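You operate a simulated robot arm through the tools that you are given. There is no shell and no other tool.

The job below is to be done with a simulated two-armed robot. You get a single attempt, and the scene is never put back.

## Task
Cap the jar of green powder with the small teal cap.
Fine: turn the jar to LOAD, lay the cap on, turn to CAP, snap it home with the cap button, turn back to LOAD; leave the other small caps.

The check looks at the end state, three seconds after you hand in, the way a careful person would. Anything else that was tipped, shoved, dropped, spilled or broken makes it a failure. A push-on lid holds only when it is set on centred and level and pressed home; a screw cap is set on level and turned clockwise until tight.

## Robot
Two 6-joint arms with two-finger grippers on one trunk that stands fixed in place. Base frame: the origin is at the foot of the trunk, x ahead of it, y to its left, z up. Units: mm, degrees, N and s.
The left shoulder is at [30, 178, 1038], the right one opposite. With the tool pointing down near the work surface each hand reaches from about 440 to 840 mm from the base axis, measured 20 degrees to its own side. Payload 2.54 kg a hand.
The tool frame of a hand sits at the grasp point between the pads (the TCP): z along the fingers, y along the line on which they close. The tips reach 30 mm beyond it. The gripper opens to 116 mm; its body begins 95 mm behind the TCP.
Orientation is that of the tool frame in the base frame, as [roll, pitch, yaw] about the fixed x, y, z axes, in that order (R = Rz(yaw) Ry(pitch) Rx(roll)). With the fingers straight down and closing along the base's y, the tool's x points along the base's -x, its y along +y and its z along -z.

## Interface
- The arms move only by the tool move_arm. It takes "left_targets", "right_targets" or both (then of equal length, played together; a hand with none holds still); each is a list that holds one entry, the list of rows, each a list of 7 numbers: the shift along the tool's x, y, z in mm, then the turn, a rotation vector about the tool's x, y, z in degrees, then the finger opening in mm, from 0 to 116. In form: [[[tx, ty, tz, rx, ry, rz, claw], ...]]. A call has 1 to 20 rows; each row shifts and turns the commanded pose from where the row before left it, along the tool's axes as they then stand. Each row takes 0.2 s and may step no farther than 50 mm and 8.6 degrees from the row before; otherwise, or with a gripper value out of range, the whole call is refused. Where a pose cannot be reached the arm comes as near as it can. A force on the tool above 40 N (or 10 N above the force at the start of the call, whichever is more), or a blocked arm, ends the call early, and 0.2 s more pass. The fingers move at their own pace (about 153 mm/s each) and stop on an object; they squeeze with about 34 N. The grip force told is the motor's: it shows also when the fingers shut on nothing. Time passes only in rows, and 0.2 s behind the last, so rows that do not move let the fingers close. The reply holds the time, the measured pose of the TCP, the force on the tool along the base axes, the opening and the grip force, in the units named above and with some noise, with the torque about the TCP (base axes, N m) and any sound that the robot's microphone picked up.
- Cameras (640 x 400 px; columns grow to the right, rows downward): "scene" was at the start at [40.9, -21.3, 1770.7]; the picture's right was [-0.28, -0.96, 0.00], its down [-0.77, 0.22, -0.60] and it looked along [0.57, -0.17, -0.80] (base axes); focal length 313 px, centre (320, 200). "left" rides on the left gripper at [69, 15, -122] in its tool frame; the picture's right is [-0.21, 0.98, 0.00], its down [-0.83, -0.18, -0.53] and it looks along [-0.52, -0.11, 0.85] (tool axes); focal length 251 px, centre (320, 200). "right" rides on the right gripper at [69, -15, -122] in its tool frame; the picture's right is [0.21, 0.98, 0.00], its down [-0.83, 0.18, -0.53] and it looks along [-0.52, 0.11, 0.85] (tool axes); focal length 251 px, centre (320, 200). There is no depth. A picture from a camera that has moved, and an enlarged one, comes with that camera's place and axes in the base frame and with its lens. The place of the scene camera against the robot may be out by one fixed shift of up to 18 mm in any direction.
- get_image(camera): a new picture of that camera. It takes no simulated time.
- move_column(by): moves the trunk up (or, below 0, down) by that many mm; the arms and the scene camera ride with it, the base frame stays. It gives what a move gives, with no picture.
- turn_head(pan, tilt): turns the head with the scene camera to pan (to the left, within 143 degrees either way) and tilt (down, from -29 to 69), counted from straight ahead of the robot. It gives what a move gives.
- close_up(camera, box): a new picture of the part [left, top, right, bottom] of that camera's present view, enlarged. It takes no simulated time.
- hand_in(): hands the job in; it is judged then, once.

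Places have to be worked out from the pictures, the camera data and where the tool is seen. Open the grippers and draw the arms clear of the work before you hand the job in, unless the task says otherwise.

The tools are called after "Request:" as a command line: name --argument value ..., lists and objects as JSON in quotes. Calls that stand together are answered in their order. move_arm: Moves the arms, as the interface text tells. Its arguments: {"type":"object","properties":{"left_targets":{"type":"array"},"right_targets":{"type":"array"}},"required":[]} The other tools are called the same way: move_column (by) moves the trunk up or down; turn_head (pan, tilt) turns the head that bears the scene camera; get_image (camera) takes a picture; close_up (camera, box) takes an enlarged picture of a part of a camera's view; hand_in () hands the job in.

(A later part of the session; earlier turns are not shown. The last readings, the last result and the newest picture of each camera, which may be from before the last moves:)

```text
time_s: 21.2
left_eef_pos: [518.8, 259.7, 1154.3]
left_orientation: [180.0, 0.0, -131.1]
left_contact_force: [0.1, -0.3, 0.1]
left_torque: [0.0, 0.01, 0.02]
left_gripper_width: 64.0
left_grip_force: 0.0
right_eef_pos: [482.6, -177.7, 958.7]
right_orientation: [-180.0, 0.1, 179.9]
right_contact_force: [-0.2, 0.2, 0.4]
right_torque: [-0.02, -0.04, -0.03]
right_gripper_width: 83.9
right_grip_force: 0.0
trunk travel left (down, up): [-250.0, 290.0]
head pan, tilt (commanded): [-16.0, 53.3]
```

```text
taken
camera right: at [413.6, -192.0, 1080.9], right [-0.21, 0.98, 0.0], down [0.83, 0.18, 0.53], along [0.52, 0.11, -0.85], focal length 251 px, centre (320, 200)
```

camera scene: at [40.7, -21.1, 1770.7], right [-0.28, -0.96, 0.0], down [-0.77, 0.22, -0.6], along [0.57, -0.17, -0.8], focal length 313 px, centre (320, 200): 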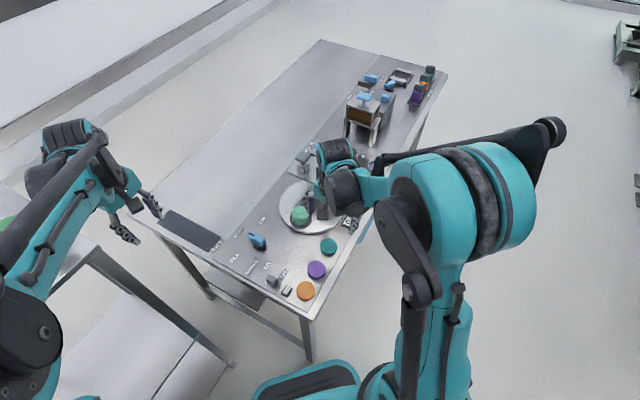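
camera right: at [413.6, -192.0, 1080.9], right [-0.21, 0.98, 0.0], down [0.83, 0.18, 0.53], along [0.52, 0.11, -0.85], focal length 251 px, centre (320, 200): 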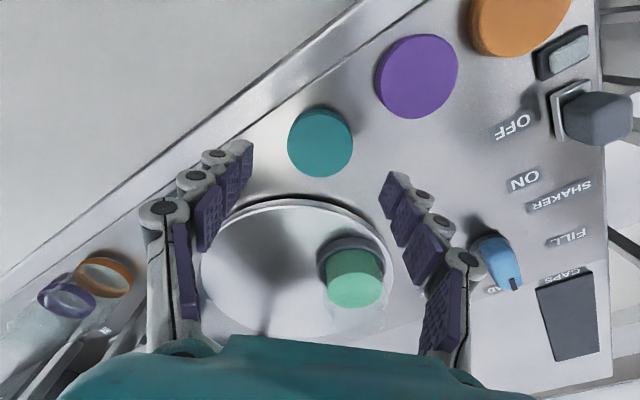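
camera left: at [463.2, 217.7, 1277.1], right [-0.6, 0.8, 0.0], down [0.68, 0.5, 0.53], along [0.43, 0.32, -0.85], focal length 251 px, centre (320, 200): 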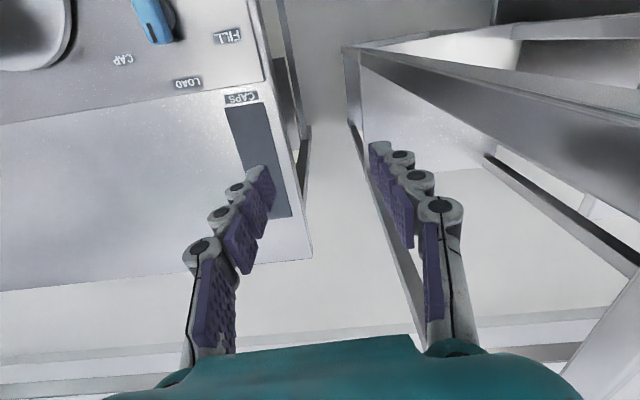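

The cap centre is exactly on the tool axis line (col 320, row 144 as predicted for a top at z≈879). I'll descend 45 mm and re-check.

Request:
move_arm --right_targets '[[[0, 0, 20, 0, 0, 0, 84], [0, 0, 20, 0, 0, 0, 84], [0, 0, 5, 0, 0, 0, 84], [0, 0, 0, 0, 0, 0, 84]]]'

Request:
close_up --camera "right" --box '[220, 90, 420, 260]'

Request:
close_up --camera "scene" --box '[290, 200, 370, 270]'

```text
time_s: 22.2
left_eef_pos: [519.1, 260.2, 1155.0]
left_orientation: [179.9, 0.1, -131.0]
left_contact_force: [-0.1, 0.1, -0.1]
left_torque: [0.03, 0.02, -0.04]
left_gripper_width: 63.9
left_grip_force: 0.0
right_eef_pos: [483.6, -177.9, 913.0]
right_orientation: [-180.0, 0.0, 179.9]
right_contact_force: [0.2, 0.3, -0.3]
right_torque: [0.0, -0.01, 0.06]
right_gripper_width: 84.0
right_grip_force: 0.1
trunk travel left (down, up): [-250.0, 290.0]
head pan, tilt (commanded): [-16.0, 53.3]
```

```text
2.35 times, centred on (320, 175) of right
camera zoom: at [415.2, -192.8, 1035.4], right [-0.21, 0.98, 0.0], down [0.83, 0.18, 0.53], along [0.52, 0.11, -0.85], focal length 592 px, centre (320, 259)
```

zoom: 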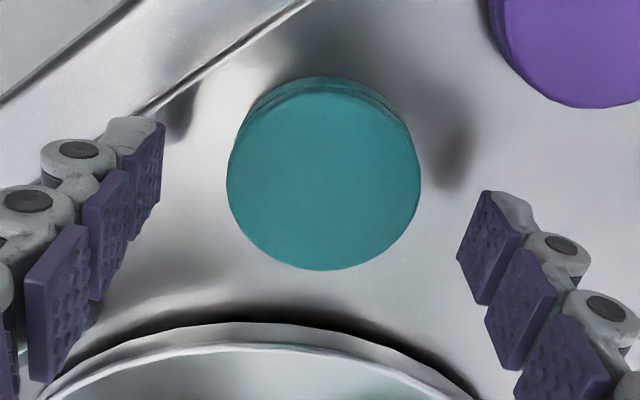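

```text
5.71 times, centred on (330, 235) of scene
camera zoom: at [41.1, -21.3, 1770.7], right [-0.28, -0.96, 0.0], down [-0.77, 0.22, -0.6], along [0.57, -0.17, -0.8], focal length 1788 px, centre (263, 0)
```

zoom: 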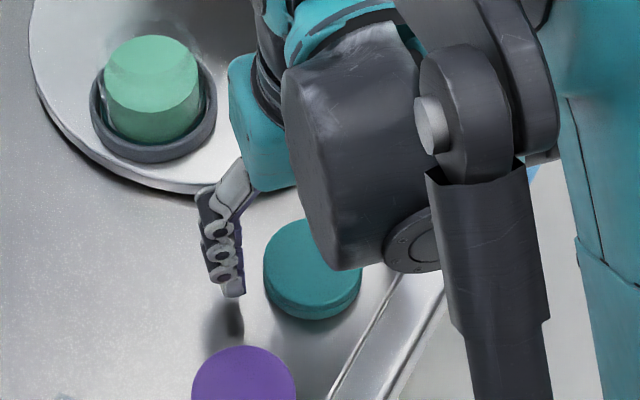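

The cap top reads z≈879 and sits within about 1 mm of the axis. I'll descend 14 mm and close gently.

Request:
move_arm --right_targets '[[[0, 0.5, 7, 0, 0, 0, 84], [0, 0.5, 7, 0, 0, 0, 84], [0, 0, 0, 0, 0, 0, 70], [0, 0, 0, 0, 0, 0, 62], [0, 0, 0, 0, 0, 0, 56], [0, 0, 0, 0, 0, 0, 50], [0, 0, 0, 0, 0, 0, 46], [0, 0, 0, 0, 0, 0, 46]]]'

Request:
get_image --camera "right"

```text
time_s: 24.0
left_eef_pos: [519.7, 258.4, 1153.9]
left_orientation: [180.0, 0.0, -131.0]
left_contact_force: [-0.4, -0.5, 0.0]
left_torque: [-0.01, -0.01, 0.04]
left_gripper_width: 64.1
left_grip_force: 0.2
right_eef_pos: [483.7, -178.0, 898.6]
right_orientation: [180.0, 0.0, 179.9]
right_contact_force: [0.6, -0.8, 5.1]
right_torque: [-0.02, -0.02, 0.08]
right_gripper_width: 55.5
right_grip_force: 34.3
trunk travel left (down, up): [-250.0, 290.0]
head pan, tilt (commanded): [-16.0, 53.3]
```

```text
taken
camera right: at [414.9, -192.2, 1022.1], right [-0.21, 0.98, 0.0], down [0.83, 0.18, 0.53], along [0.52, 0.11, -0.85], focal length 251 px, centre (320, 200)
```

right: 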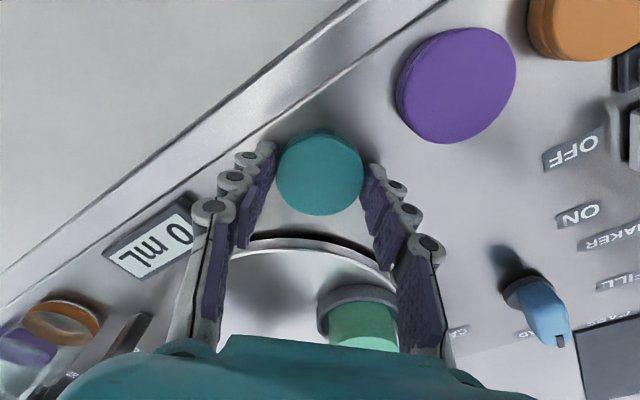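

Cap held at 55.5 mm. I'll lift slowly and check it comes up level.

Request:
move_arm --right_targets '[[[0, 0, -5, 0, 0, 0, 46], [0, 0, -10, 0, 0, 0, 46], [0, 0, -20, 0, 0, 0, 46], [0, 0, -25, 0, 0, 0, 46], [0, 0, -25, 0, 0, 0, 46], [0, 0, -25, 0, 0, 0, 46], [0, 0, 0, 0, 0, 0, 46]]]'

Request:
get_image --camera "right"

Request:
close_up --camera "scene" --box '[280, 170, 380, 260]'

```text
time_s: 25.6
left_eef_pos: [519.8, 259.3, 1154.9]
left_orientation: [-180.0, 0.0, -131.0]
left_contact_force: [0.2, 0.7, -0.9]
left_torque: [0.01, -0.01, -0.01]
left_gripper_width: 64.4
left_grip_force: 0.1
right_eef_pos: [482.7, -177.7, 1007.0]
right_orientation: [179.9, -0.1, 179.9]
right_contact_force: [-0.2, 0.3, 0.0]
right_torque: [-0.01, 0.0, -0.02]
right_gripper_width: 54.9
right_grip_force: 33.8
trunk travel left (down, up): [-250.0, 290.0]
head pan, tilt (commanded): [-16.0, 53.3]
```

```text
taken
camera right: at [414.0, -193.1, 1130.4], right [-0.21, 0.98, 0.0], down [0.83, 0.18, 0.53], along [0.52, 0.11, -0.85], focal length 251 px, centre (320, 200)
```

right: 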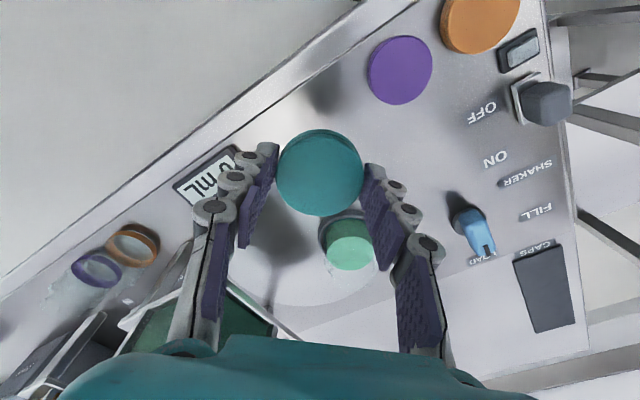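

```text
4.44 times, centred on (330, 215) of scene
camera zoom: at [41.6, -21.4, 1770.7], right [-0.28, -0.96, 0.0], down [-0.77, 0.22, -0.6], along [0.57, -0.17, -0.8], focal length 1391 px, centre (276, 133)
```

zoom: 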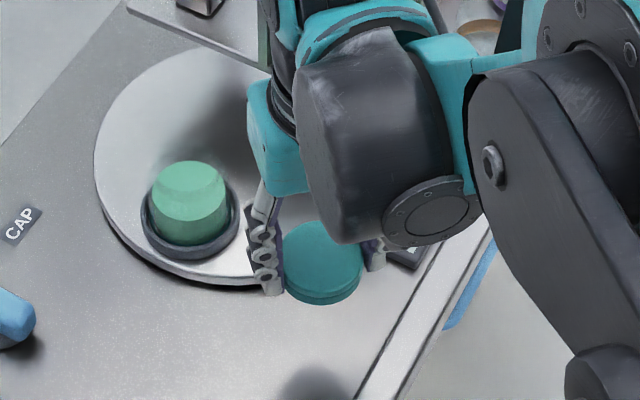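

The cap is up and level. Now I need the jar's rim height and centre, so I'll zoom on the jar from the cameras.

Request:
close_up --camera "scene" --box '[285, 190, 335, 230]'

Request:
close_up --camera "right" --box '[300, 200, 400, 290]'

```text
10.00 times, centred on (310, 210) of scene
camera zoom: at [41.6, -21.4, 1770.7], right [-0.28, -0.96, 0.0], down [-0.77, 0.22, -0.6], along [0.57, -0.17, -0.8], focal length 3130 px, centre (420, 100)
```

zoom: 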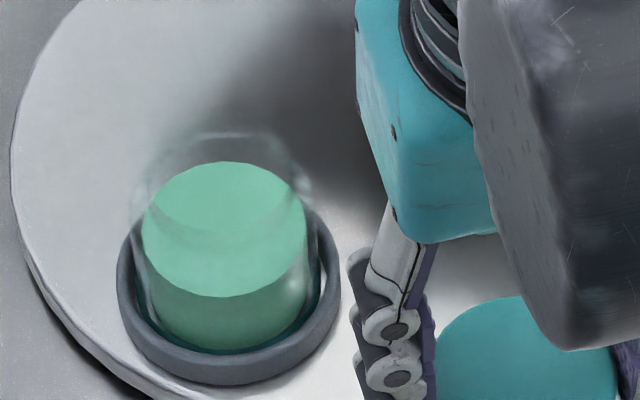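

```text
4.44 times, centred on (350, 245) of right
camera zoom: at [414.0, -193.1, 1130.4], right [-0.21, 0.98, 0.0], down [0.83, 0.18, 0.53], along [0.52, 0.11, -0.85], focal length 1118 px, centre (187, 0)
```

zoom: 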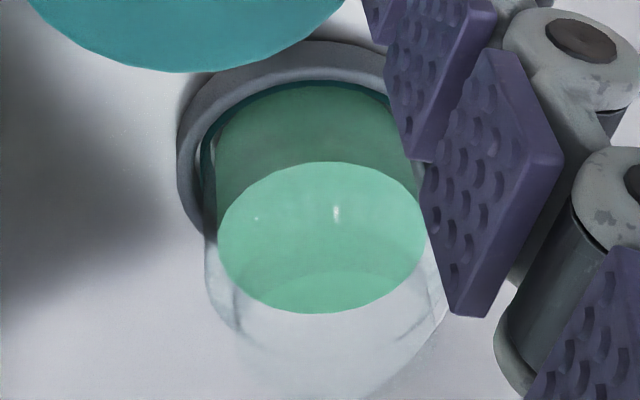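

The jar is glass with a neck above the powder; combining views I place its axis near (607,-120) with powder surface near z≈915. I'll raise the cap to z≈1120, go over the jar, and turn to yaw 134° to check alignment.

Request:
move_arm --right_targets '[[[0, 0, -38, 0, 0, 0, 46], [0, 0, -38, 0, 0, 0, 46], [0, 0, -38, 0, 0, 0, 46], [-31, 14.5, 0, 0, 0, 0, 46], [-31, 14.5, 0, 0, 0, 0, 46], [-31, 14.5, 0, 0, 0, 0, 46], [-31, 14.5, 0, 0, 0, 0, 46], [0, 0, 0, 0, 0, 7.67, 46], [0, 0, 0, 0, 0, 7.67, 46], [0, 0, 0, 0, 0, 7.67, 46], [0, 0, 0, 0, 0, 7.67, 46], [0, 0, 0, 0, 0, 7.66, 46], [0, 0, 0, 0, 0, 7.66, 46], [0, 0, 0, 0, 0, 0, 46]]]'

Request:
get_image --camera "right"

Request:
get_image --camera "scene"

```text
time_s: 28.6
left_eef_pos: [519.8, 259.6, 1154.2]
left_orientation: [180.0, 0.0, -131.0]
left_contact_force: [-0.6, 0.1, -0.3]
left_torque: [0.0, 0.01, 0.01]
left_gripper_width: 63.9
left_grip_force: 0.0
right_eef_pos: [607.7, -119.0, 1124.1]
right_orientation: [180.0, 0.1, 133.7]
right_contact_force: [0.5, -0.4, -0.1]
right_torque: [0.01, 0.01, -0.03]
right_gripper_width: 54.3
right_grip_force: 33.8
trunk travel left (down, up): [-250.0, 290.0]
head pan, tilt (commanded): [-16.0, 53.3]
```

```text
taken
camera right: at [548.7, -79.8, 1246.1], right [0.56, 0.83, 0.0], down [0.7, -0.47, 0.53], along [0.44, -0.3, -0.85], focal length 251 px, centre (320, 200)
```

right: 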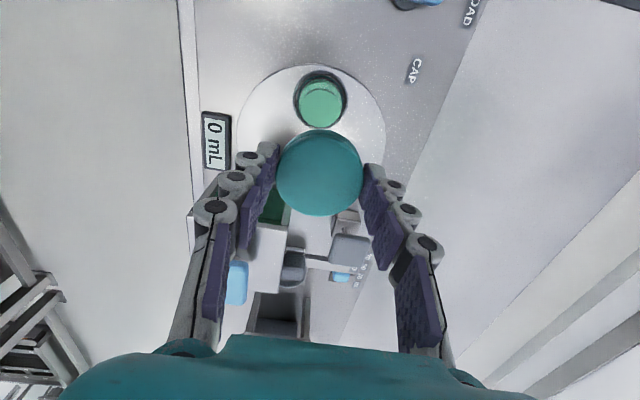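

```text
taken
camera scene: at [41.1, -21.2, 1770.7], right [-0.28, -0.96, 0.0], down [-0.77, 0.22, -0.6], along [0.57, -0.17, -0.8], focal length 313 px, centre (320, 200)
```

scene: 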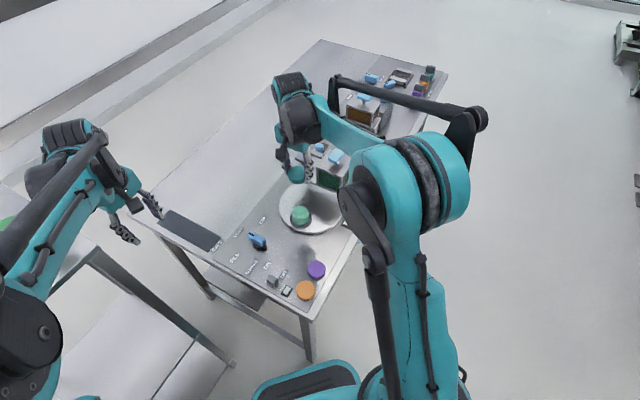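

The jar appears right on the tool column. I'll zoom to measure the ring, powder and rim centres.

Request:
close_up --camera "right" --box '[270, 55, 380, 225]'

Request:
close_up --camera "right" --box '[285, 60, 355, 135]'

```text
2.35 times, centred on (325, 140) of right
camera zoom: at [548.7, -79.8, 1246.1], right [0.56, 0.83, 0.0], down [0.7, -0.47, 0.53], along [0.44, -0.3, -0.85], focal length 592 px, centre (308, 341)
```

zoom: 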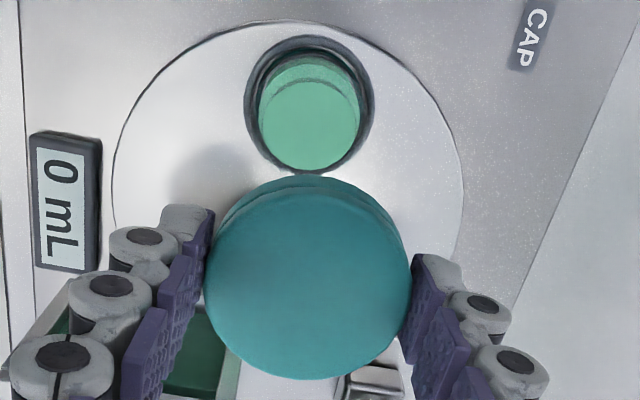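

```text
5.33 times, centred on (320, 98) of right
camera zoom: at [548.7, -79.8, 1246.1], right [0.56, 0.83, 0.0], down [0.7, -0.47, 0.53], along [0.44, -0.3, -0.85], focal length 1341 px, centre (320, 747)
```

zoom: 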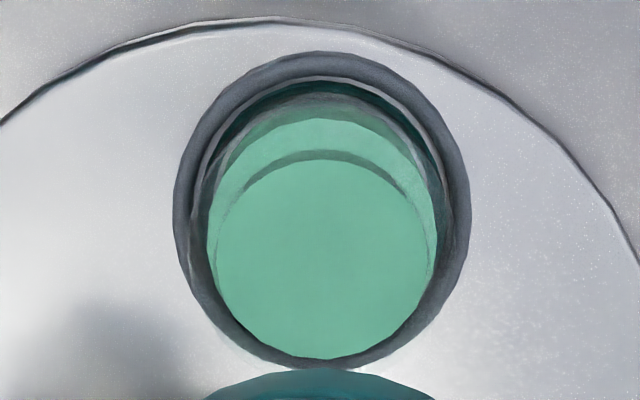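

The jar is centred on the tool column across the fingers; along the other direction I estimate it 4–6 mm toward the camera side. To pin that down I'll raise a little and rotate to yaw 180° to get a second column reading.

Request:
move_arm --right_targets '[[[0, 0, -30, 0, 0, 0, 46], [0, 0, 0, 0, 0, -7.67, 46], [0, 0, 0, 0, 0, -7.67, 46], [0, 0, 0, 0, 0, -7.67, 46], [0, 0, 0, 0, 0, -7.67, 46], [0, 0, 0, 0, 0, -7.66, 46], [0, 0, 0, 0, 0, -7.66, 46], [0, 0, 0, 0, 0, 0, 46]]]'

Request:
close_up --camera "right" --box '[285, 60, 355, 135]'

```text
time_s: 30.4
left_eef_pos: [519.5, 260.7, 1153.7]
left_orientation: [-180.0, 0.0, -131.1]
left_contact_force: [-0.7, 0.3, 0.0]
left_torque: [0.03, -0.01, 0.0]
left_gripper_width: 63.8
left_grip_force: 0.1
right_eef_pos: [606.9, -118.1, 1153.2]
right_orientation: [180.0, 0.0, -180.0]
right_contact_force: [-0.8, -0.7, -0.3]
right_torque: [-0.01, 0.02, 0.02]
right_gripper_width: 53.0
right_grip_force: 34.8
trunk travel left (down, up): [-250.0, 290.0]
head pan, tilt (commanded): [-16.0, 53.3]
```

```text
5.33 times, centred on (320, 98) of right
camera zoom: at [538.2, -133.6, 1274.9], right [-0.21, 0.98, 0.0], down [0.83, 0.18, 0.53], along [0.52, 0.11, -0.85], focal length 1341 px, centre (320, 747)
```

zoom: 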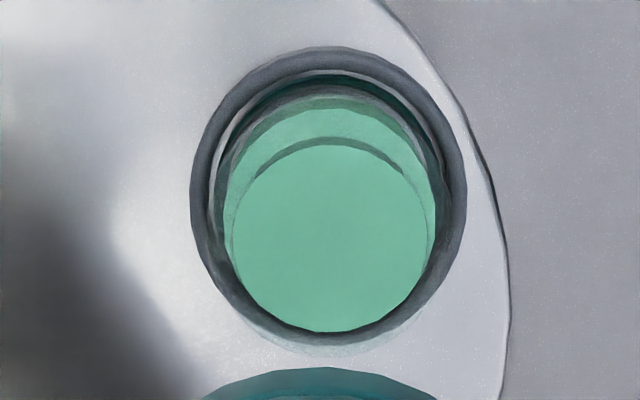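

Both readings together put the jar axis about 3 mm from the TCP toward (-x,+y), i.e. near (605,-116.4). But the grip width is creeping down (55.5→53.0), so I'll look at the cap in the fingers.

Request:
get_image --camera "right"

Request:
close_up --camera "right" --box '[230, 110, 410, 260]'

Request:
close_up --camera "scene" --box '[270, 110, 370, 200]'

```text
taken
camera right: at [538.2, -133.6, 1274.9], right [-0.21, 0.98, 0.0], down [0.83, 0.18, 0.53], along [0.52, 0.11, -0.85], focal length 251 px, centre (320, 200)
```

right: 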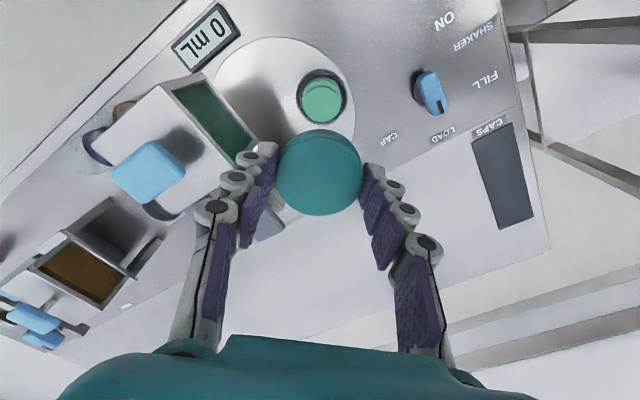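

```text
2.67 times, centred on (320, 185) of right
camera zoom: at [538.2, -133.6, 1274.9], right [-0.21, 0.98, 0.0], down [0.83, 0.18, 0.53], along [0.52, 0.11, -0.85], focal length 670 px, centre (320, 240)
```

zoom: 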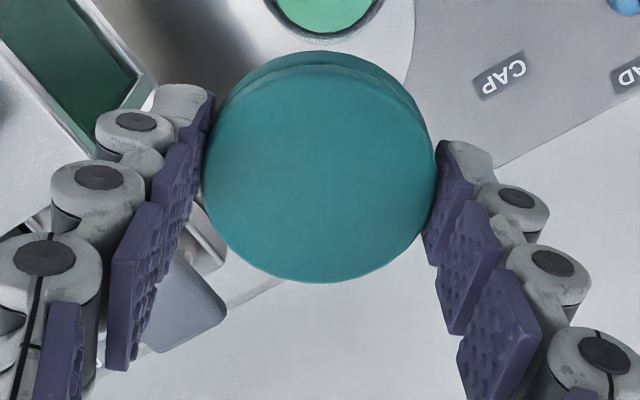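

```text
4.44 times, centred on (320, 155) of scene
camera zoom: at [40.9, -21.3, 1770.7], right [-0.28, -0.96, 0.0], down [-0.77, 0.22, -0.6], along [0.57, -0.17, -0.8], focal length 1391 px, centre (320, 400)
```

zoom: 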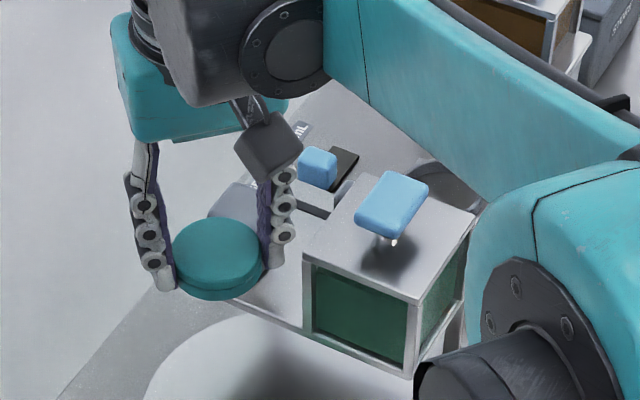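

The cap sits unchanged in the fingers, level and centred on the TCP (top ≈14 mm below it). I'll apply the 3 mm correction, return to yaw 134°, and lower to about z 1010.

Request:
move_arm --right_targets '[[[2.4, 2.2, 0, 0, 0, 7.67, 46], [0, 0, 0, 0, 0, 7.67, 46], [0, 0, 0, 0, 0, 7.67, 46], [0, 0, 0, 0, 0, 7.67, 46], [0, 0, 0, 0, 0, 7.66, 46], [0, 0, 0, 0, 0, 7.66, 46], [0, 0, 30, 0, 0, 0, 46], [0, 0, 30, 0, 0, 0, 46], [0, 0, 0, 0, 0, 0, 46]]]'

Request:
close_up --camera "right" --box '[270, 80, 370, 160]'

Request:
close_up --camera "scene" --box '[265, 140, 365, 230]'

```text
time_s: 32.4
left_eef_pos: [518.4, 260.2, 1155.0]
left_orientation: [-180.0, 0.0, -131.0]
left_contact_force: [-0.4, -0.1, 0.9]
left_torque: [0.0, -0.01, 0.0]
left_gripper_width: 64.1
left_grip_force: 0.0
right_eef_pos: [605.0, -115.1, 1091.4]
right_orientation: [-180.0, 0.0, 133.9]
right_contact_force: [-0.4, -0.5, -0.7]
right_torque: [0.01, -0.03, 0.0]
right_gripper_width: 53.2
right_grip_force: 34.3
trunk travel left (down, up): [-250.0, 290.0]
head pan, tilt (commanded): [-16.0, 53.3]
```

```text
5.00 times, centred on (320, 120) of right
camera zoom: at [545.9, -76.2, 1214.6], right [0.56, 0.83, 0.0], down [0.7, -0.47, 0.53], along [0.44, -0.3, -0.85], focal length 1257 px, centre (320, 600)
```

zoom: 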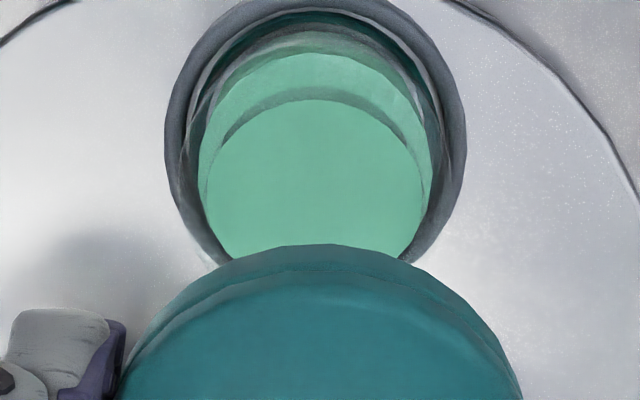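

```text
4.44 times, centred on (315, 185) of scene
camera zoom: at [40.6, -21.2, 1770.7], right [-0.28, -0.96, 0.0], down [-0.77, 0.22, -0.6], along [0.57, -0.17, -0.8], focal length 1391 px, centre (342, 267)
```

zoom: 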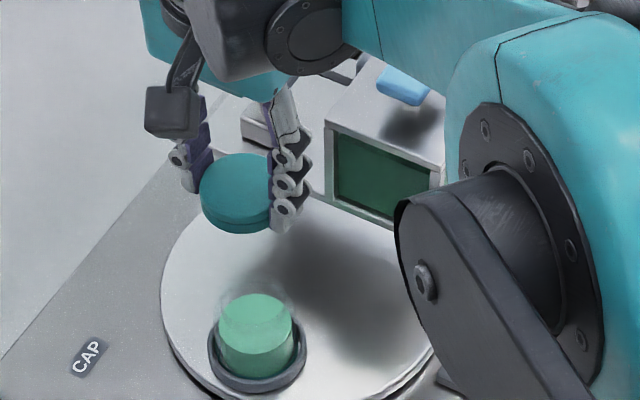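

The jar is about 1 mm off along the finger line (toward -tool y) and nearly zero in the other direction. I'll correct that and lower to about z 1001, still above the rim.

Request:
move_arm --right_targets '[[[0, -1.1, 30, 0, 0, 0, 46], [0, 0, 30, 0, 0, 0, 46], [0, 0, 20, 0, 0, 0, 46], [0, 0, 10, 0, 0, 0, 46], [0, 0, 0, 0, 0, 0, 46], [0, 0, 0, 0, 0, 0, 46]]]'

Request:
get_image --camera "right"

Request:
close_up --camera "scene" --box '[265, 150, 365, 240]'

```text
time_s: 33.8
left_eef_pos: [520.0, 260.7, 1153.9]
left_orientation: [-179.9, 0.0, -131.0]
left_contact_force: [-0.8, 0.2, 0.1]
left_torque: [-0.03, 0.02, 0.0]
left_gripper_width: 64.3
left_grip_force: 0.1
right_eef_pos: [605.8, -117.8, 1001.5]
right_orientation: [-180.0, 0.0, 133.8]
right_contact_force: [-0.8, 0.0, -0.9]
right_torque: [0.02, -0.01, 0.0]
right_gripper_width: 53.2
right_grip_force: 33.9
trunk travel left (down, up): [-250.0, 290.0]
head pan, tilt (commanded): [-16.0, 53.3]
```

```text
taken
camera right: at [547.8, -78.3, 1124.9], right [0.56, 0.83, 0.0], down [0.7, -0.47, 0.53], along [0.44, -0.3, -0.85], focal length 251 px, centre (320, 200)
```

right: 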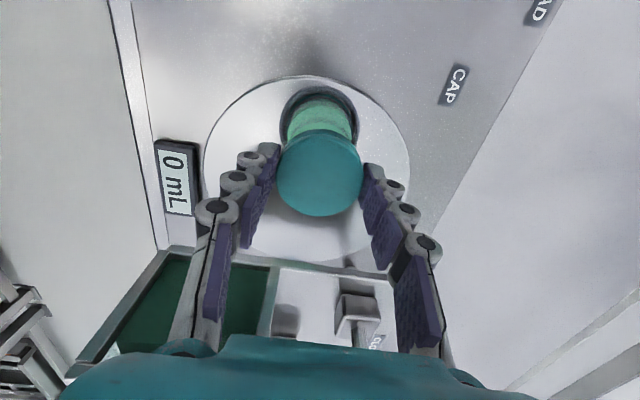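

```text
4.44 times, centred on (315, 195) of scene
camera zoom: at [41.2, -21.3, 1770.7], right [-0.28, -0.96, 0.0], down [-0.77, 0.22, -0.6], along [0.57, -0.17, -0.8], focal length 1391 px, centre (342, 222)
```

zoom: 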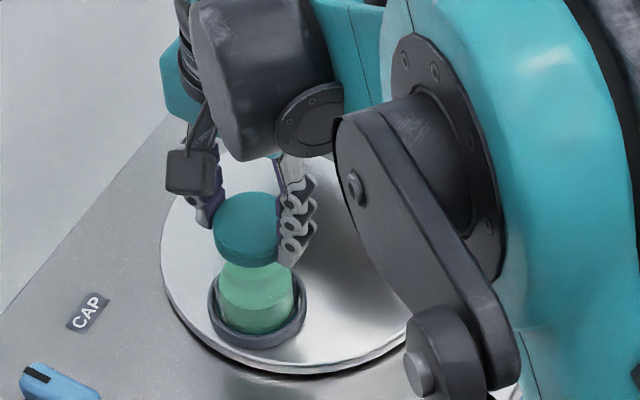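

I'll zoom to confirm that ring, jar and cap line up before the last descent.

Request:
close_up --camera "right" --box '[265, 75, 375, 165]'

Request:
close_up --camera "scene" --box '[280, 180, 330, 235]'

```text
4.44 times, centred on (320, 120) of right
camera zoom: at [547.8, -78.3, 1124.9], right [0.56, 0.83, 0.0], down [0.7, -0.47, 0.53], along [0.44, -0.3, -0.85], focal length 1118 px, centre (320, 556)
```

zoom: 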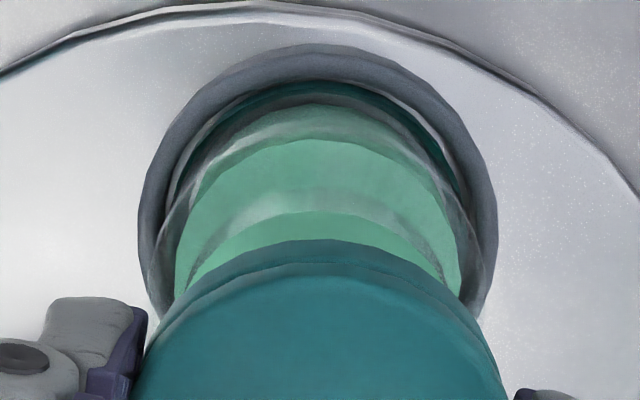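

```text
7.27 times, centred on (305, 208) of scene
camera zoom: at [41.2, -21.3, 1770.7], right [-0.28, -0.96, 0.0], down [-0.77, 0.22, -0.6], along [0.57, -0.17, -0.8], focal length 2276 px, centre (429, 146)
```

zoom: 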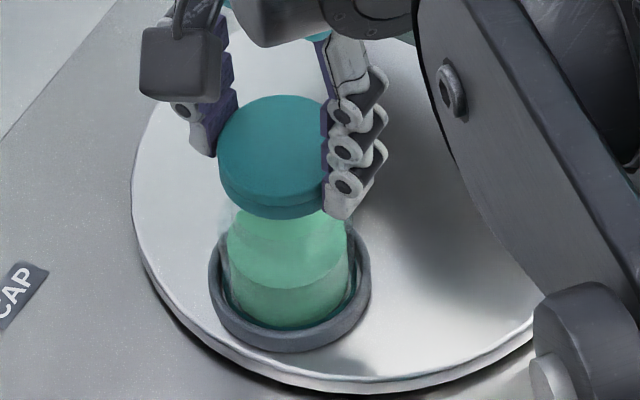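

Alignment is within about 1 mm; I'll nudge 1 mm toward the camera side and lower in small steps watching the vertical force.

Request:
move_arm --right_targets '[[[1.0, -0.3, 4, 0, 0, 0, 46], [0, 0, 4, 0, 0, 0, 46], [0, 0, 4, 0, 0, 0, 46], [0, 0, 4, 0, 0, 0, 46], [0, 0, 0, 0, 0, 0, 46]]]'

Request:
close_up --camera "scene" --box '[280, 180, 330, 235]'

Request:
close_up --camera "right" --box '[265, 75, 375, 165]'

```text
time_s: 35.0
left_eef_pos: [519.5, 260.9, 1153.7]
left_orientation: [-179.9, 0.0, -131.1]
left_contact_force: [0.2, 0.2, -1.1]
left_torque: [-0.02, 0.0, 0.04]
left_gripper_width: 64.1
left_grip_force: 0.0
right_eef_pos: [603.2, -116.8, 986.4]
right_orientation: [180.0, 0.0, 133.8]
right_contact_force: [-0.5, -0.1, 4.6]
right_torque: [0.08, 0.07, 0.01]
right_gripper_width: 52.9
right_grip_force: 34.3
trunk travel left (down, up): [-250.0, 290.0]
head pan, tilt (commanded): [-16.0, 53.3]
```

```text
7.27 times, centred on (305, 208) of scene
camera zoom: at [40.6, -21.2, 1770.8], right [-0.28, -0.96, 0.0], down [-0.77, 0.22, -0.6], along [0.57, -0.17, -0.8], focal length 2276 px, centre (429, 146)
```

zoom: 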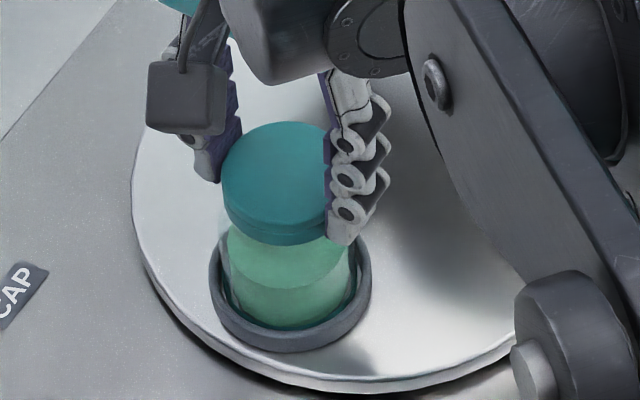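

```text
4.44 times, centred on (320, 120) of right
camera zoom: at [544.6, -78.2, 1110.0], right [0.55, 0.83, 0.0], down [0.7, -0.47, 0.53], along [0.44, -0.3, -0.85], focal length 1118 px, centre (320, 556)
```

zoom: 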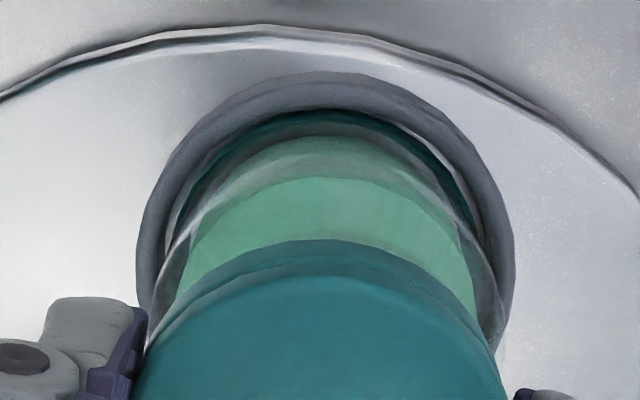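

There's light contact (about 4.6 N) with the cap bottom near z≈953, and the hand reads about 2 mm off the jar axis I estimate at (605,-117.3). I'll back up 4 mm, correct, and re-read the pose.

Request:
move_arm --right_targets '[[[-1.5, 1.0, -4, 0, 0, 0, 46], [0, 0, 0, 0, 0, 0, 46], [0, 0, 0, 0, 0, 0, 46]]]'

Request:
close_up --camera "right" --box '[265, 75, 375, 165]'

```text
time_s: 35.8
left_eef_pos: [519.8, 260.8, 1155.0]
left_orientation: [-180.0, 0.0, -131.1]
left_contact_force: [0.3, 0.1, 0.3]
left_torque: [0.0, -0.04, 0.04]
left_gripper_width: 64.1
left_grip_force: 0.1
right_eef_pos: [605.5, -118.0, 992.3]
right_orientation: [-179.9, 0.0, 133.9]
right_contact_force: [0.0, -0.3, -0.8]
right_torque: [-0.01, -0.04, 0.04]
right_gripper_width: 52.7
right_grip_force: 34.0
trunk travel left (down, up): [-250.0, 290.0]
head pan, tilt (commanded): [-16.0, 53.3]
```

```text
4.44 times, centred on (320, 120) of right
camera zoom: at [546.7, -78.4, 1114.0], right [0.56, 0.83, 0.0], down [0.7, -0.47, 0.53], along [0.44, -0.3, -0.85], focal length 1118 px, centre (320, 556)
```

zoom: 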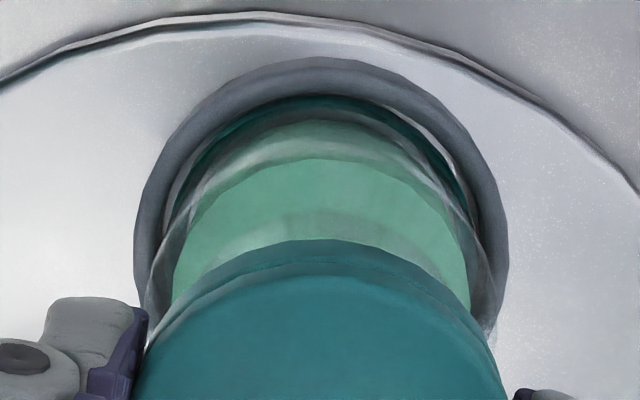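

Now ring, jar and cap line up within about 0.3 mm. I'll lower 4 mm and hold to read the force.

Request:
move_arm --right_targets '[[[0, 0, 2, 0, 0, 0, 46], [0, 0, 2, 0, 0, 0, 46], [0, 0, 0, 0, 0, 0, 46], [0, 0, 0, 0, 0, 0, 46]]]'

Request:
close_up --camera "right" --box '[265, 75, 375, 165]'

Request:
close_up --camera "scene" --box '[280, 180, 330, 235]'

```text
time_s: 36.8
left_eef_pos: [518.4, 259.7, 1154.9]
left_orientation: [-179.9, 0.0, -131.0]
left_contact_force: [0.1, 0.8, 0.5]
left_torque: [0.01, -0.01, 0.0]
left_gripper_width: 64.2
left_grip_force: 0.0
right_eef_pos: [605.6, -117.5, 988.1]
right_orientation: [-179.9, 0.0, 133.9]
right_contact_force: [1.1, -0.2, 11.9]
right_torque: [0.07, 0.16, 0.04]
right_gripper_width: 52.9
right_grip_force: 33.9
trunk travel left (down, up): [-250.0, 290.0]
head pan, tilt (commanded): [-16.0, 53.3]
```

```text
4.44 times, centred on (320, 120) of right
camera zoom: at [546.5, -78.4, 1110.0], right [0.56, 0.83, 0.0], down [0.7, -0.47, 0.53], along [0.44, -0.3, -0.85], focal length 1118 px, centre (320, 556)
```

zoom: 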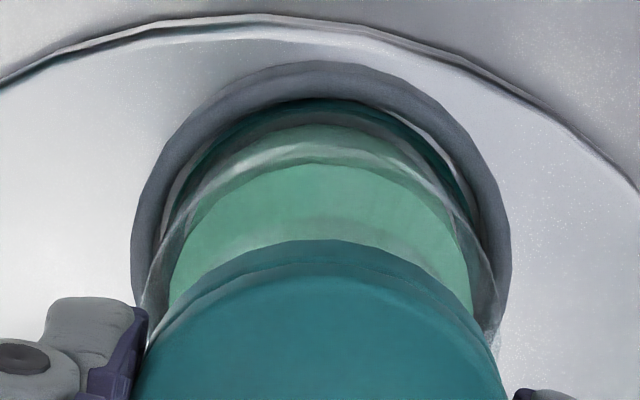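

```text
7.27 times, centred on (305, 208) of scene
camera zoom: at [39.9, -21.2, 1770.8], right [-0.28, -0.96, 0.0], down [-0.77, 0.22, -0.6], along [0.57, -0.17, -0.8], focal length 2276 px, centre (429, 146)
```

zoom: 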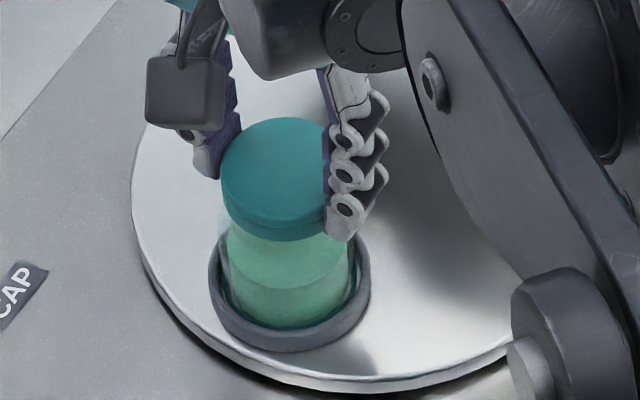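

Contact force is 11.9 N with the cap visually concentric on the jar. I'll zoom in further to judge how the cap sits on the rim before letting go.

Request:
close_up --camera "scene" --box '[285, 188, 320, 225]'

Request:
close_up --camera "right" --box '[280, 100, 360, 160]'

Request:
get_image --camera "left"

```text
10.81 times, centred on (302, 206) of scene
camera zoom: at [39.9, -21.2, 1770.8], right [-0.28, -0.96, 0.0], down [-0.77, 0.22, -0.6], along [0.57, -0.17, -0.8], focal length 3383 px, centre (509, 130)
```

zoom: 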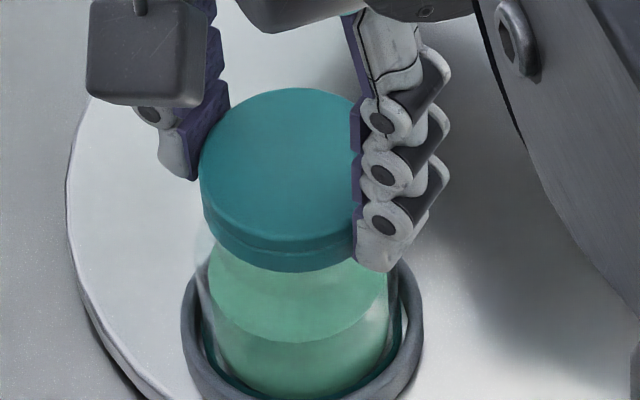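

```text
6.67 times, centred on (320, 130) of right
camera zoom: at [546.5, -78.4, 1110.0], right [0.56, 0.83, 0.0], down [0.7, -0.47, 0.53], along [0.44, -0.3, -0.85], focal length 1676 px, centre (320, 667)
```

zoom: 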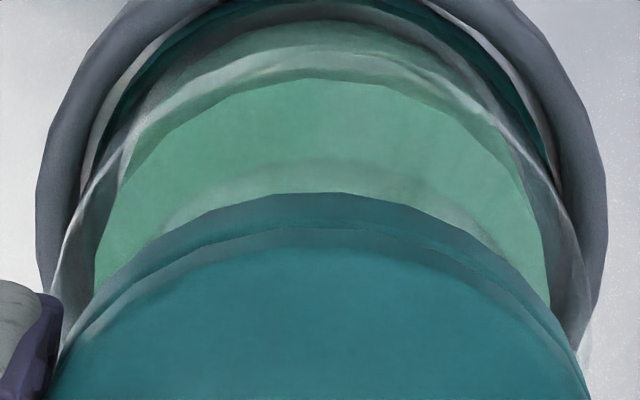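

```text
taken
camera left: at [462.7, 217.6, 1277.4], right [-0.6, 0.8, 0.0], down [0.68, 0.5, 0.53], along [0.43, 0.32, -0.85], focal length 251 px, centre (320, 200)
```

left: 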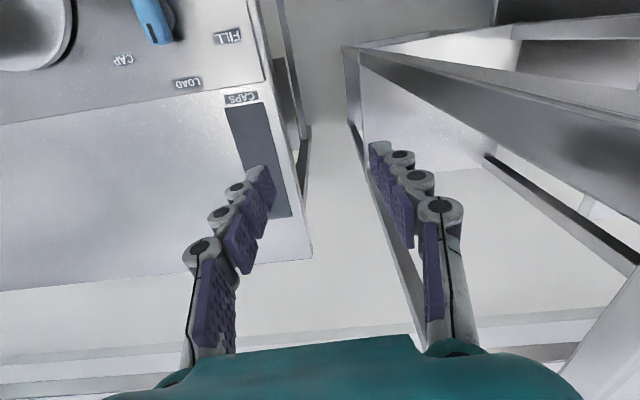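

The cap sits level over the rim. I'll ease 1 mm of preload, then open the fingers gradually and look.

Request:
move_arm --right_targets '[[[0, 0, -0.7, 0, 0, 0, 46], [0, 0, 0, 0, 0, 0, 52], [0, 0, 0, 0, 0, 0, 55], [0, 0, 0, 0, 0, 0, 58], [0, 0, 0, 0, 0, 0, 62], [0, 0, 0, 0, 0, 0, 70], [0, 0, 0, 0, 0, 0, 84], [0, 0, 0, 0, 0, 0, 84]]]'

Request:
close_up --camera "scene" --box '[280, 180, 330, 235]'

Request:
close_up --camera "right" --box '[250, 80, 390, 230]'

```text
time_s: 38.6
left_eef_pos: [520.0, 260.4, 1154.0]
left_orientation: [-179.9, -0.1, -131.1]
left_contact_force: [-0.8, -0.4, -0.6]
left_torque: [0.0, -0.01, 0.0]
left_gripper_width: 64.0
left_grip_force: 0.0
right_eef_pos: [606.6, -117.1, 987.9]
right_orientation: [180.0, 0.0, 133.9]
right_contact_force: [0.5, 0.8, 0.1]
right_torque: [0.01, 0.01, 0.04]
right_gripper_width: 83.9
right_grip_force: 0.1
trunk travel left (down, up): [-250.0, 290.0]
head pan, tilt (commanded): [-16.0, 53.3]
```

```text
7.27 times, centred on (305, 208) of scene
camera zoom: at [41.0, -21.2, 1770.7], right [-0.28, -0.96, 0.0], down [-0.77, 0.22, -0.6], along [0.57, -0.17, -0.8], focal length 2276 px, centre (429, 146)
```

zoom: 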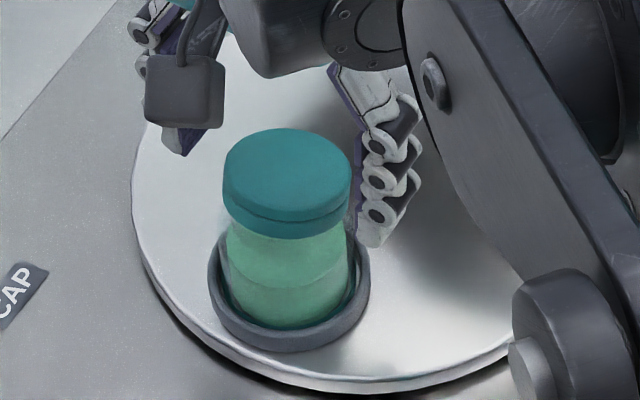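

```text
2.67 times, centred on (320, 155) of right
camera zoom: at [547.2, -78.3, 1110.5], right [0.56, 0.83, 0.0], down [0.7, -0.47, 0.53], along [0.44, -0.3, -0.85], focal length 670 px, centre (320, 320)
```

zoom: 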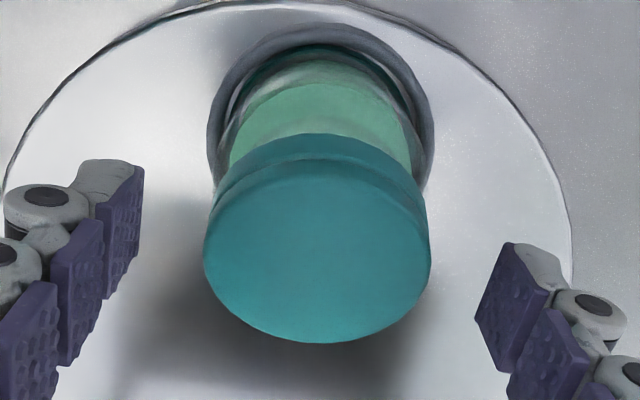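

After release the cap tilted: its near (robot-side) edge rests on the rim while the far side dropped about 8 mm, so the cap needs to go about 2 mm toward the camera side. I'll regrip it in place at this spot.

Request:
move_arm --right_targets '[[[0, 0, 3, 0, 0, 0, 84], [0, 0, 0, 0, 0, 0, 70], [0, 0, 0, 0, 0, 0, 62], [0, 0, 0, 0, 0, 0, 58], [0, 0, 0, 0, 0, 0, 54], [0, 0, 0, 0, 0, 0, 46], [0, 0, 0, 0, 0, 0, 46]]]'

Request:
close_up --camera "right" --box '[250, 80, 390, 230]'

Request:
close_up --camera "scene" --box '[280, 180, 330, 235]'

```text
time_s: 40.2
left_eef_pos: [519.7, 260.1, 1155.5]
left_orientation: [-180.0, 0.0, -131.1]
left_contact_force: [1.0, 0.6, -0.9]
left_torque: [0.0, -0.01, 0.02]
left_gripper_width: 63.9
left_grip_force: 0.0
right_eef_pos: [605.2, -118.0, 985.1]
right_orientation: [-179.9, 0.1, 133.9]
right_contact_force: [0.7, 0.5, 1.3]
right_torque: [-0.02, 0.02, -0.02]
right_gripper_width: 52.8
right_grip_force: 33.4
trunk travel left (down, up): [-250.0, 290.0]
head pan, tilt (commanded): [-16.0, 53.3]
```

```text
2.67 times, centred on (320, 155) of right
camera zoom: at [547.2, -78.4, 1107.5], right [0.56, 0.83, 0.0], down [0.7, -0.47, 0.53], along [0.44, -0.3, -0.85], focal length 670 px, centre (320, 320)
```

zoom: 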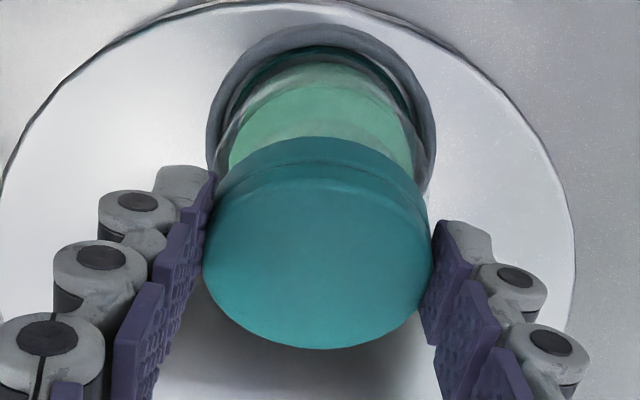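

```text
7.27 times, centred on (305, 208) of scene
camera zoom: at [40.8, -21.2, 1770.7], right [-0.28, -0.96, 0.0], down [-0.77, 0.22, -0.6], along [0.57, -0.17, -0.8], focal length 2276 px, centre (429, 146)
```

zoom: 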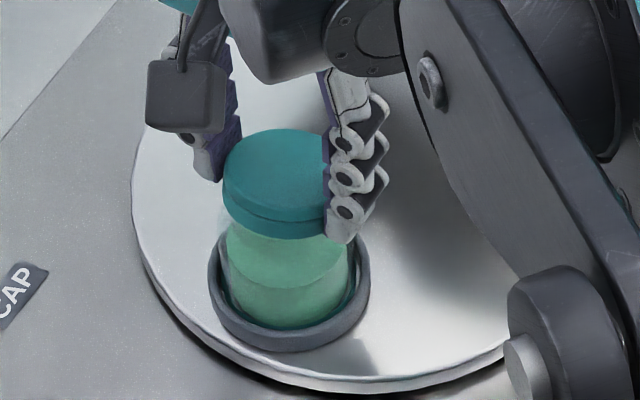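

Regripped with the cap tilted as seen. I'll slide it toward the camera side 2.4 mm in small steps and read the force.

Request:
move_arm --right_targets '[[[0.6, 0, 0, 0, 0, 0, 46], [0.6, 0, 0, 0, 0, 0, 46], [0.6, 0, 0, 0, 0, 0, 46], [0.6, 0, 0, 0, 0, 0, 46], [0, 0, 0, 0, 0, 0, 46]]]'

Request:
close_up --camera "right" --box '[250, 80, 390, 230]'

```text
time_s: 41.4
left_eef_pos: [519.2, 259.7, 1154.1]
left_orientation: [179.9, -0.1, -131.0]
left_contact_force: [-0.2, -0.5, 0.5]
left_torque: [-0.03, 0.0, -0.02]
left_gripper_width: 64.0
left_grip_force: 0.0
right_eef_pos: [602.9, -114.2, 985.2]
right_orientation: [179.9, -0.1, 133.9]
right_contact_force: [1.3, -1.3, 5.7]
right_torque: [-0.13, -0.11, 0.01]
right_gripper_width: 52.4
right_grip_force: 33.6
trunk travel left (down, up): [-250.0, 290.0]
head pan, tilt (commanded): [-16.0, 53.3]
```

```text
2.67 times, centred on (320, 155) of right
camera zoom: at [544.4, -76.3, 1107.3], right [0.56, 0.83, 0.0], down [0.7, -0.47, 0.53], along [0.44, -0.3, -0.85], focal length 670 px, centre (320, 320)
```

zoom: 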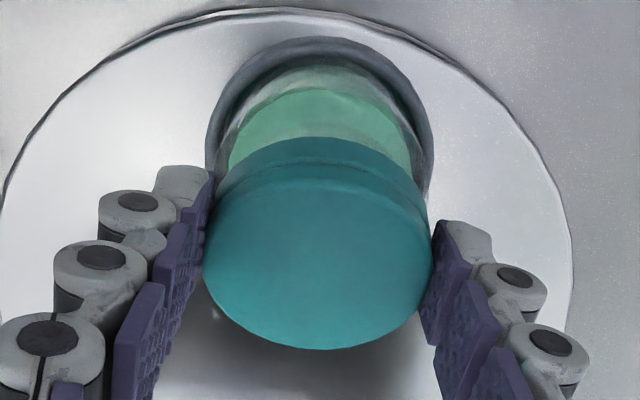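

The cap's far skirt now catches the neck (small pull, jar nudged within its cup), so the near edge should be clear of the rim. I'll back off 1 mm and open to let it settle level.

Request:
move_arm --right_targets '[[[-0.8, 0, 0, 0, 0, 0, 46], [0, 0, 0, 0, 0, 0, 46], [0, 0, 0, 0, 0, 0, 54], [0, 0, 0, 0, 0, 0, 57], [0, 0, 0, 0, 0, 0, 60], [0, 0, 0, 0, 0, 0, 66], [0, 0, 0, 0, 0, 0, 66]]]'

Request:
close_up --camera "right" --box '[250, 80, 390, 230]'

Request:
close_up --camera "scene" --box '[280, 180, 330, 235]'

```text
time_s: 43.0
left_eef_pos: [519.4, 260.1, 1153.0]
left_orientation: [-180.0, 0.0, -131.0]
left_contact_force: [0.5, -0.1, -0.6]
left_torque: [0.01, 0.0, 0.0]
left_gripper_width: 64.2
left_grip_force: 0.1
right_eef_pos: [604.1, -116.2, 983.8]
right_orientation: [-180.0, -0.1, 133.9]
right_contact_force: [0.3, -0.3, 0.2]
right_torque: [0.02, 0.05, 0.01]
right_gripper_width: 65.9
right_grip_force: 0.1
trunk travel left (down, up): [-250.0, 290.0]
head pan, tilt (commanded): [-16.0, 53.3]
```

```text
2.67 times, centred on (320, 155) of right
camera zoom: at [545.3, -76.7, 1107.0], right [0.56, 0.83, 0.0], down [0.7, -0.47, 0.53], along [0.44, -0.3, -0.85], focal length 670 px, centre (320, 320)
```

zoom: 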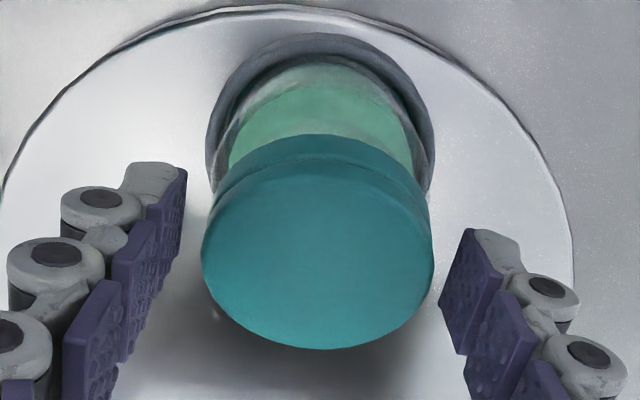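

```text
7.27 times, centred on (305, 208) of scene
camera zoom: at [41.0, -21.3, 1770.7], right [-0.28, -0.96, 0.0], down [-0.77, 0.22, -0.6], along [0.57, -0.17, -0.8], focal length 2276 px, centre (429, 146)
```

zoom: 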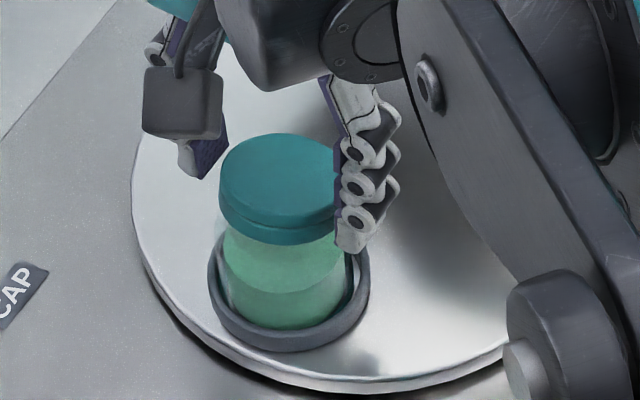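

The cap still looks slightly near-side-up. I'll zoom in closely from the scene camera to measure the tilt.

Request:
close_up --camera "scene" --box '[290, 190, 318, 218]'

Request:
close_up --camera "right" --box '[270, 100, 370, 220]'

```text
14.29 times, centred on (304, 204) of scene
camera zoom: at [41.0, -21.3, 1770.7], right [-0.28, -0.96, 0.0], down [-0.77, 0.22, -0.6], along [0.57, -0.17, -0.8], focal length 4471 px, centre (549, 143)
```

zoom: 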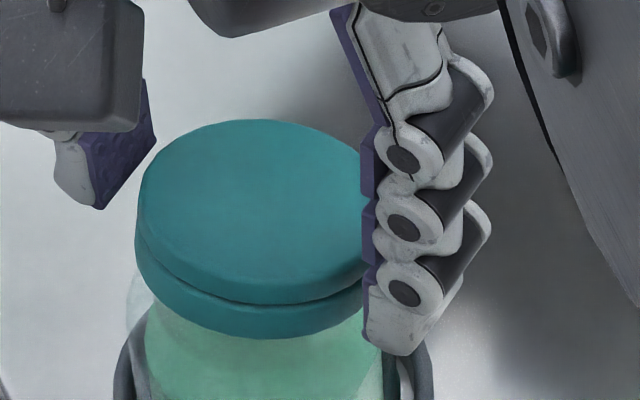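

```text
3.33 times, centred on (320, 160) of right
camera zoom: at [545.3, -76.7, 1107.0], right [0.56, 0.83, 0.0], down [0.7, -0.47, 0.53], along [0.44, -0.3, -0.85], focal length 838 px, centre (320, 333)
```

zoom: 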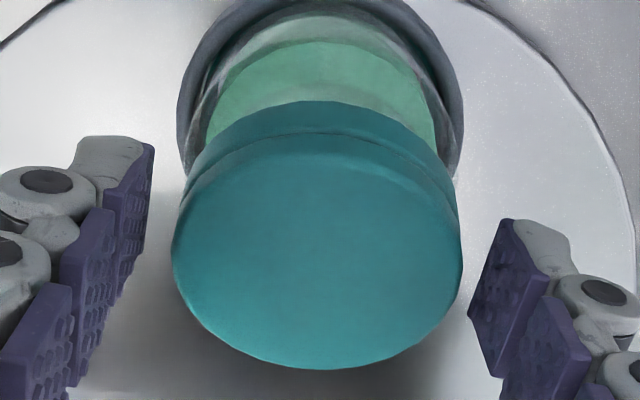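

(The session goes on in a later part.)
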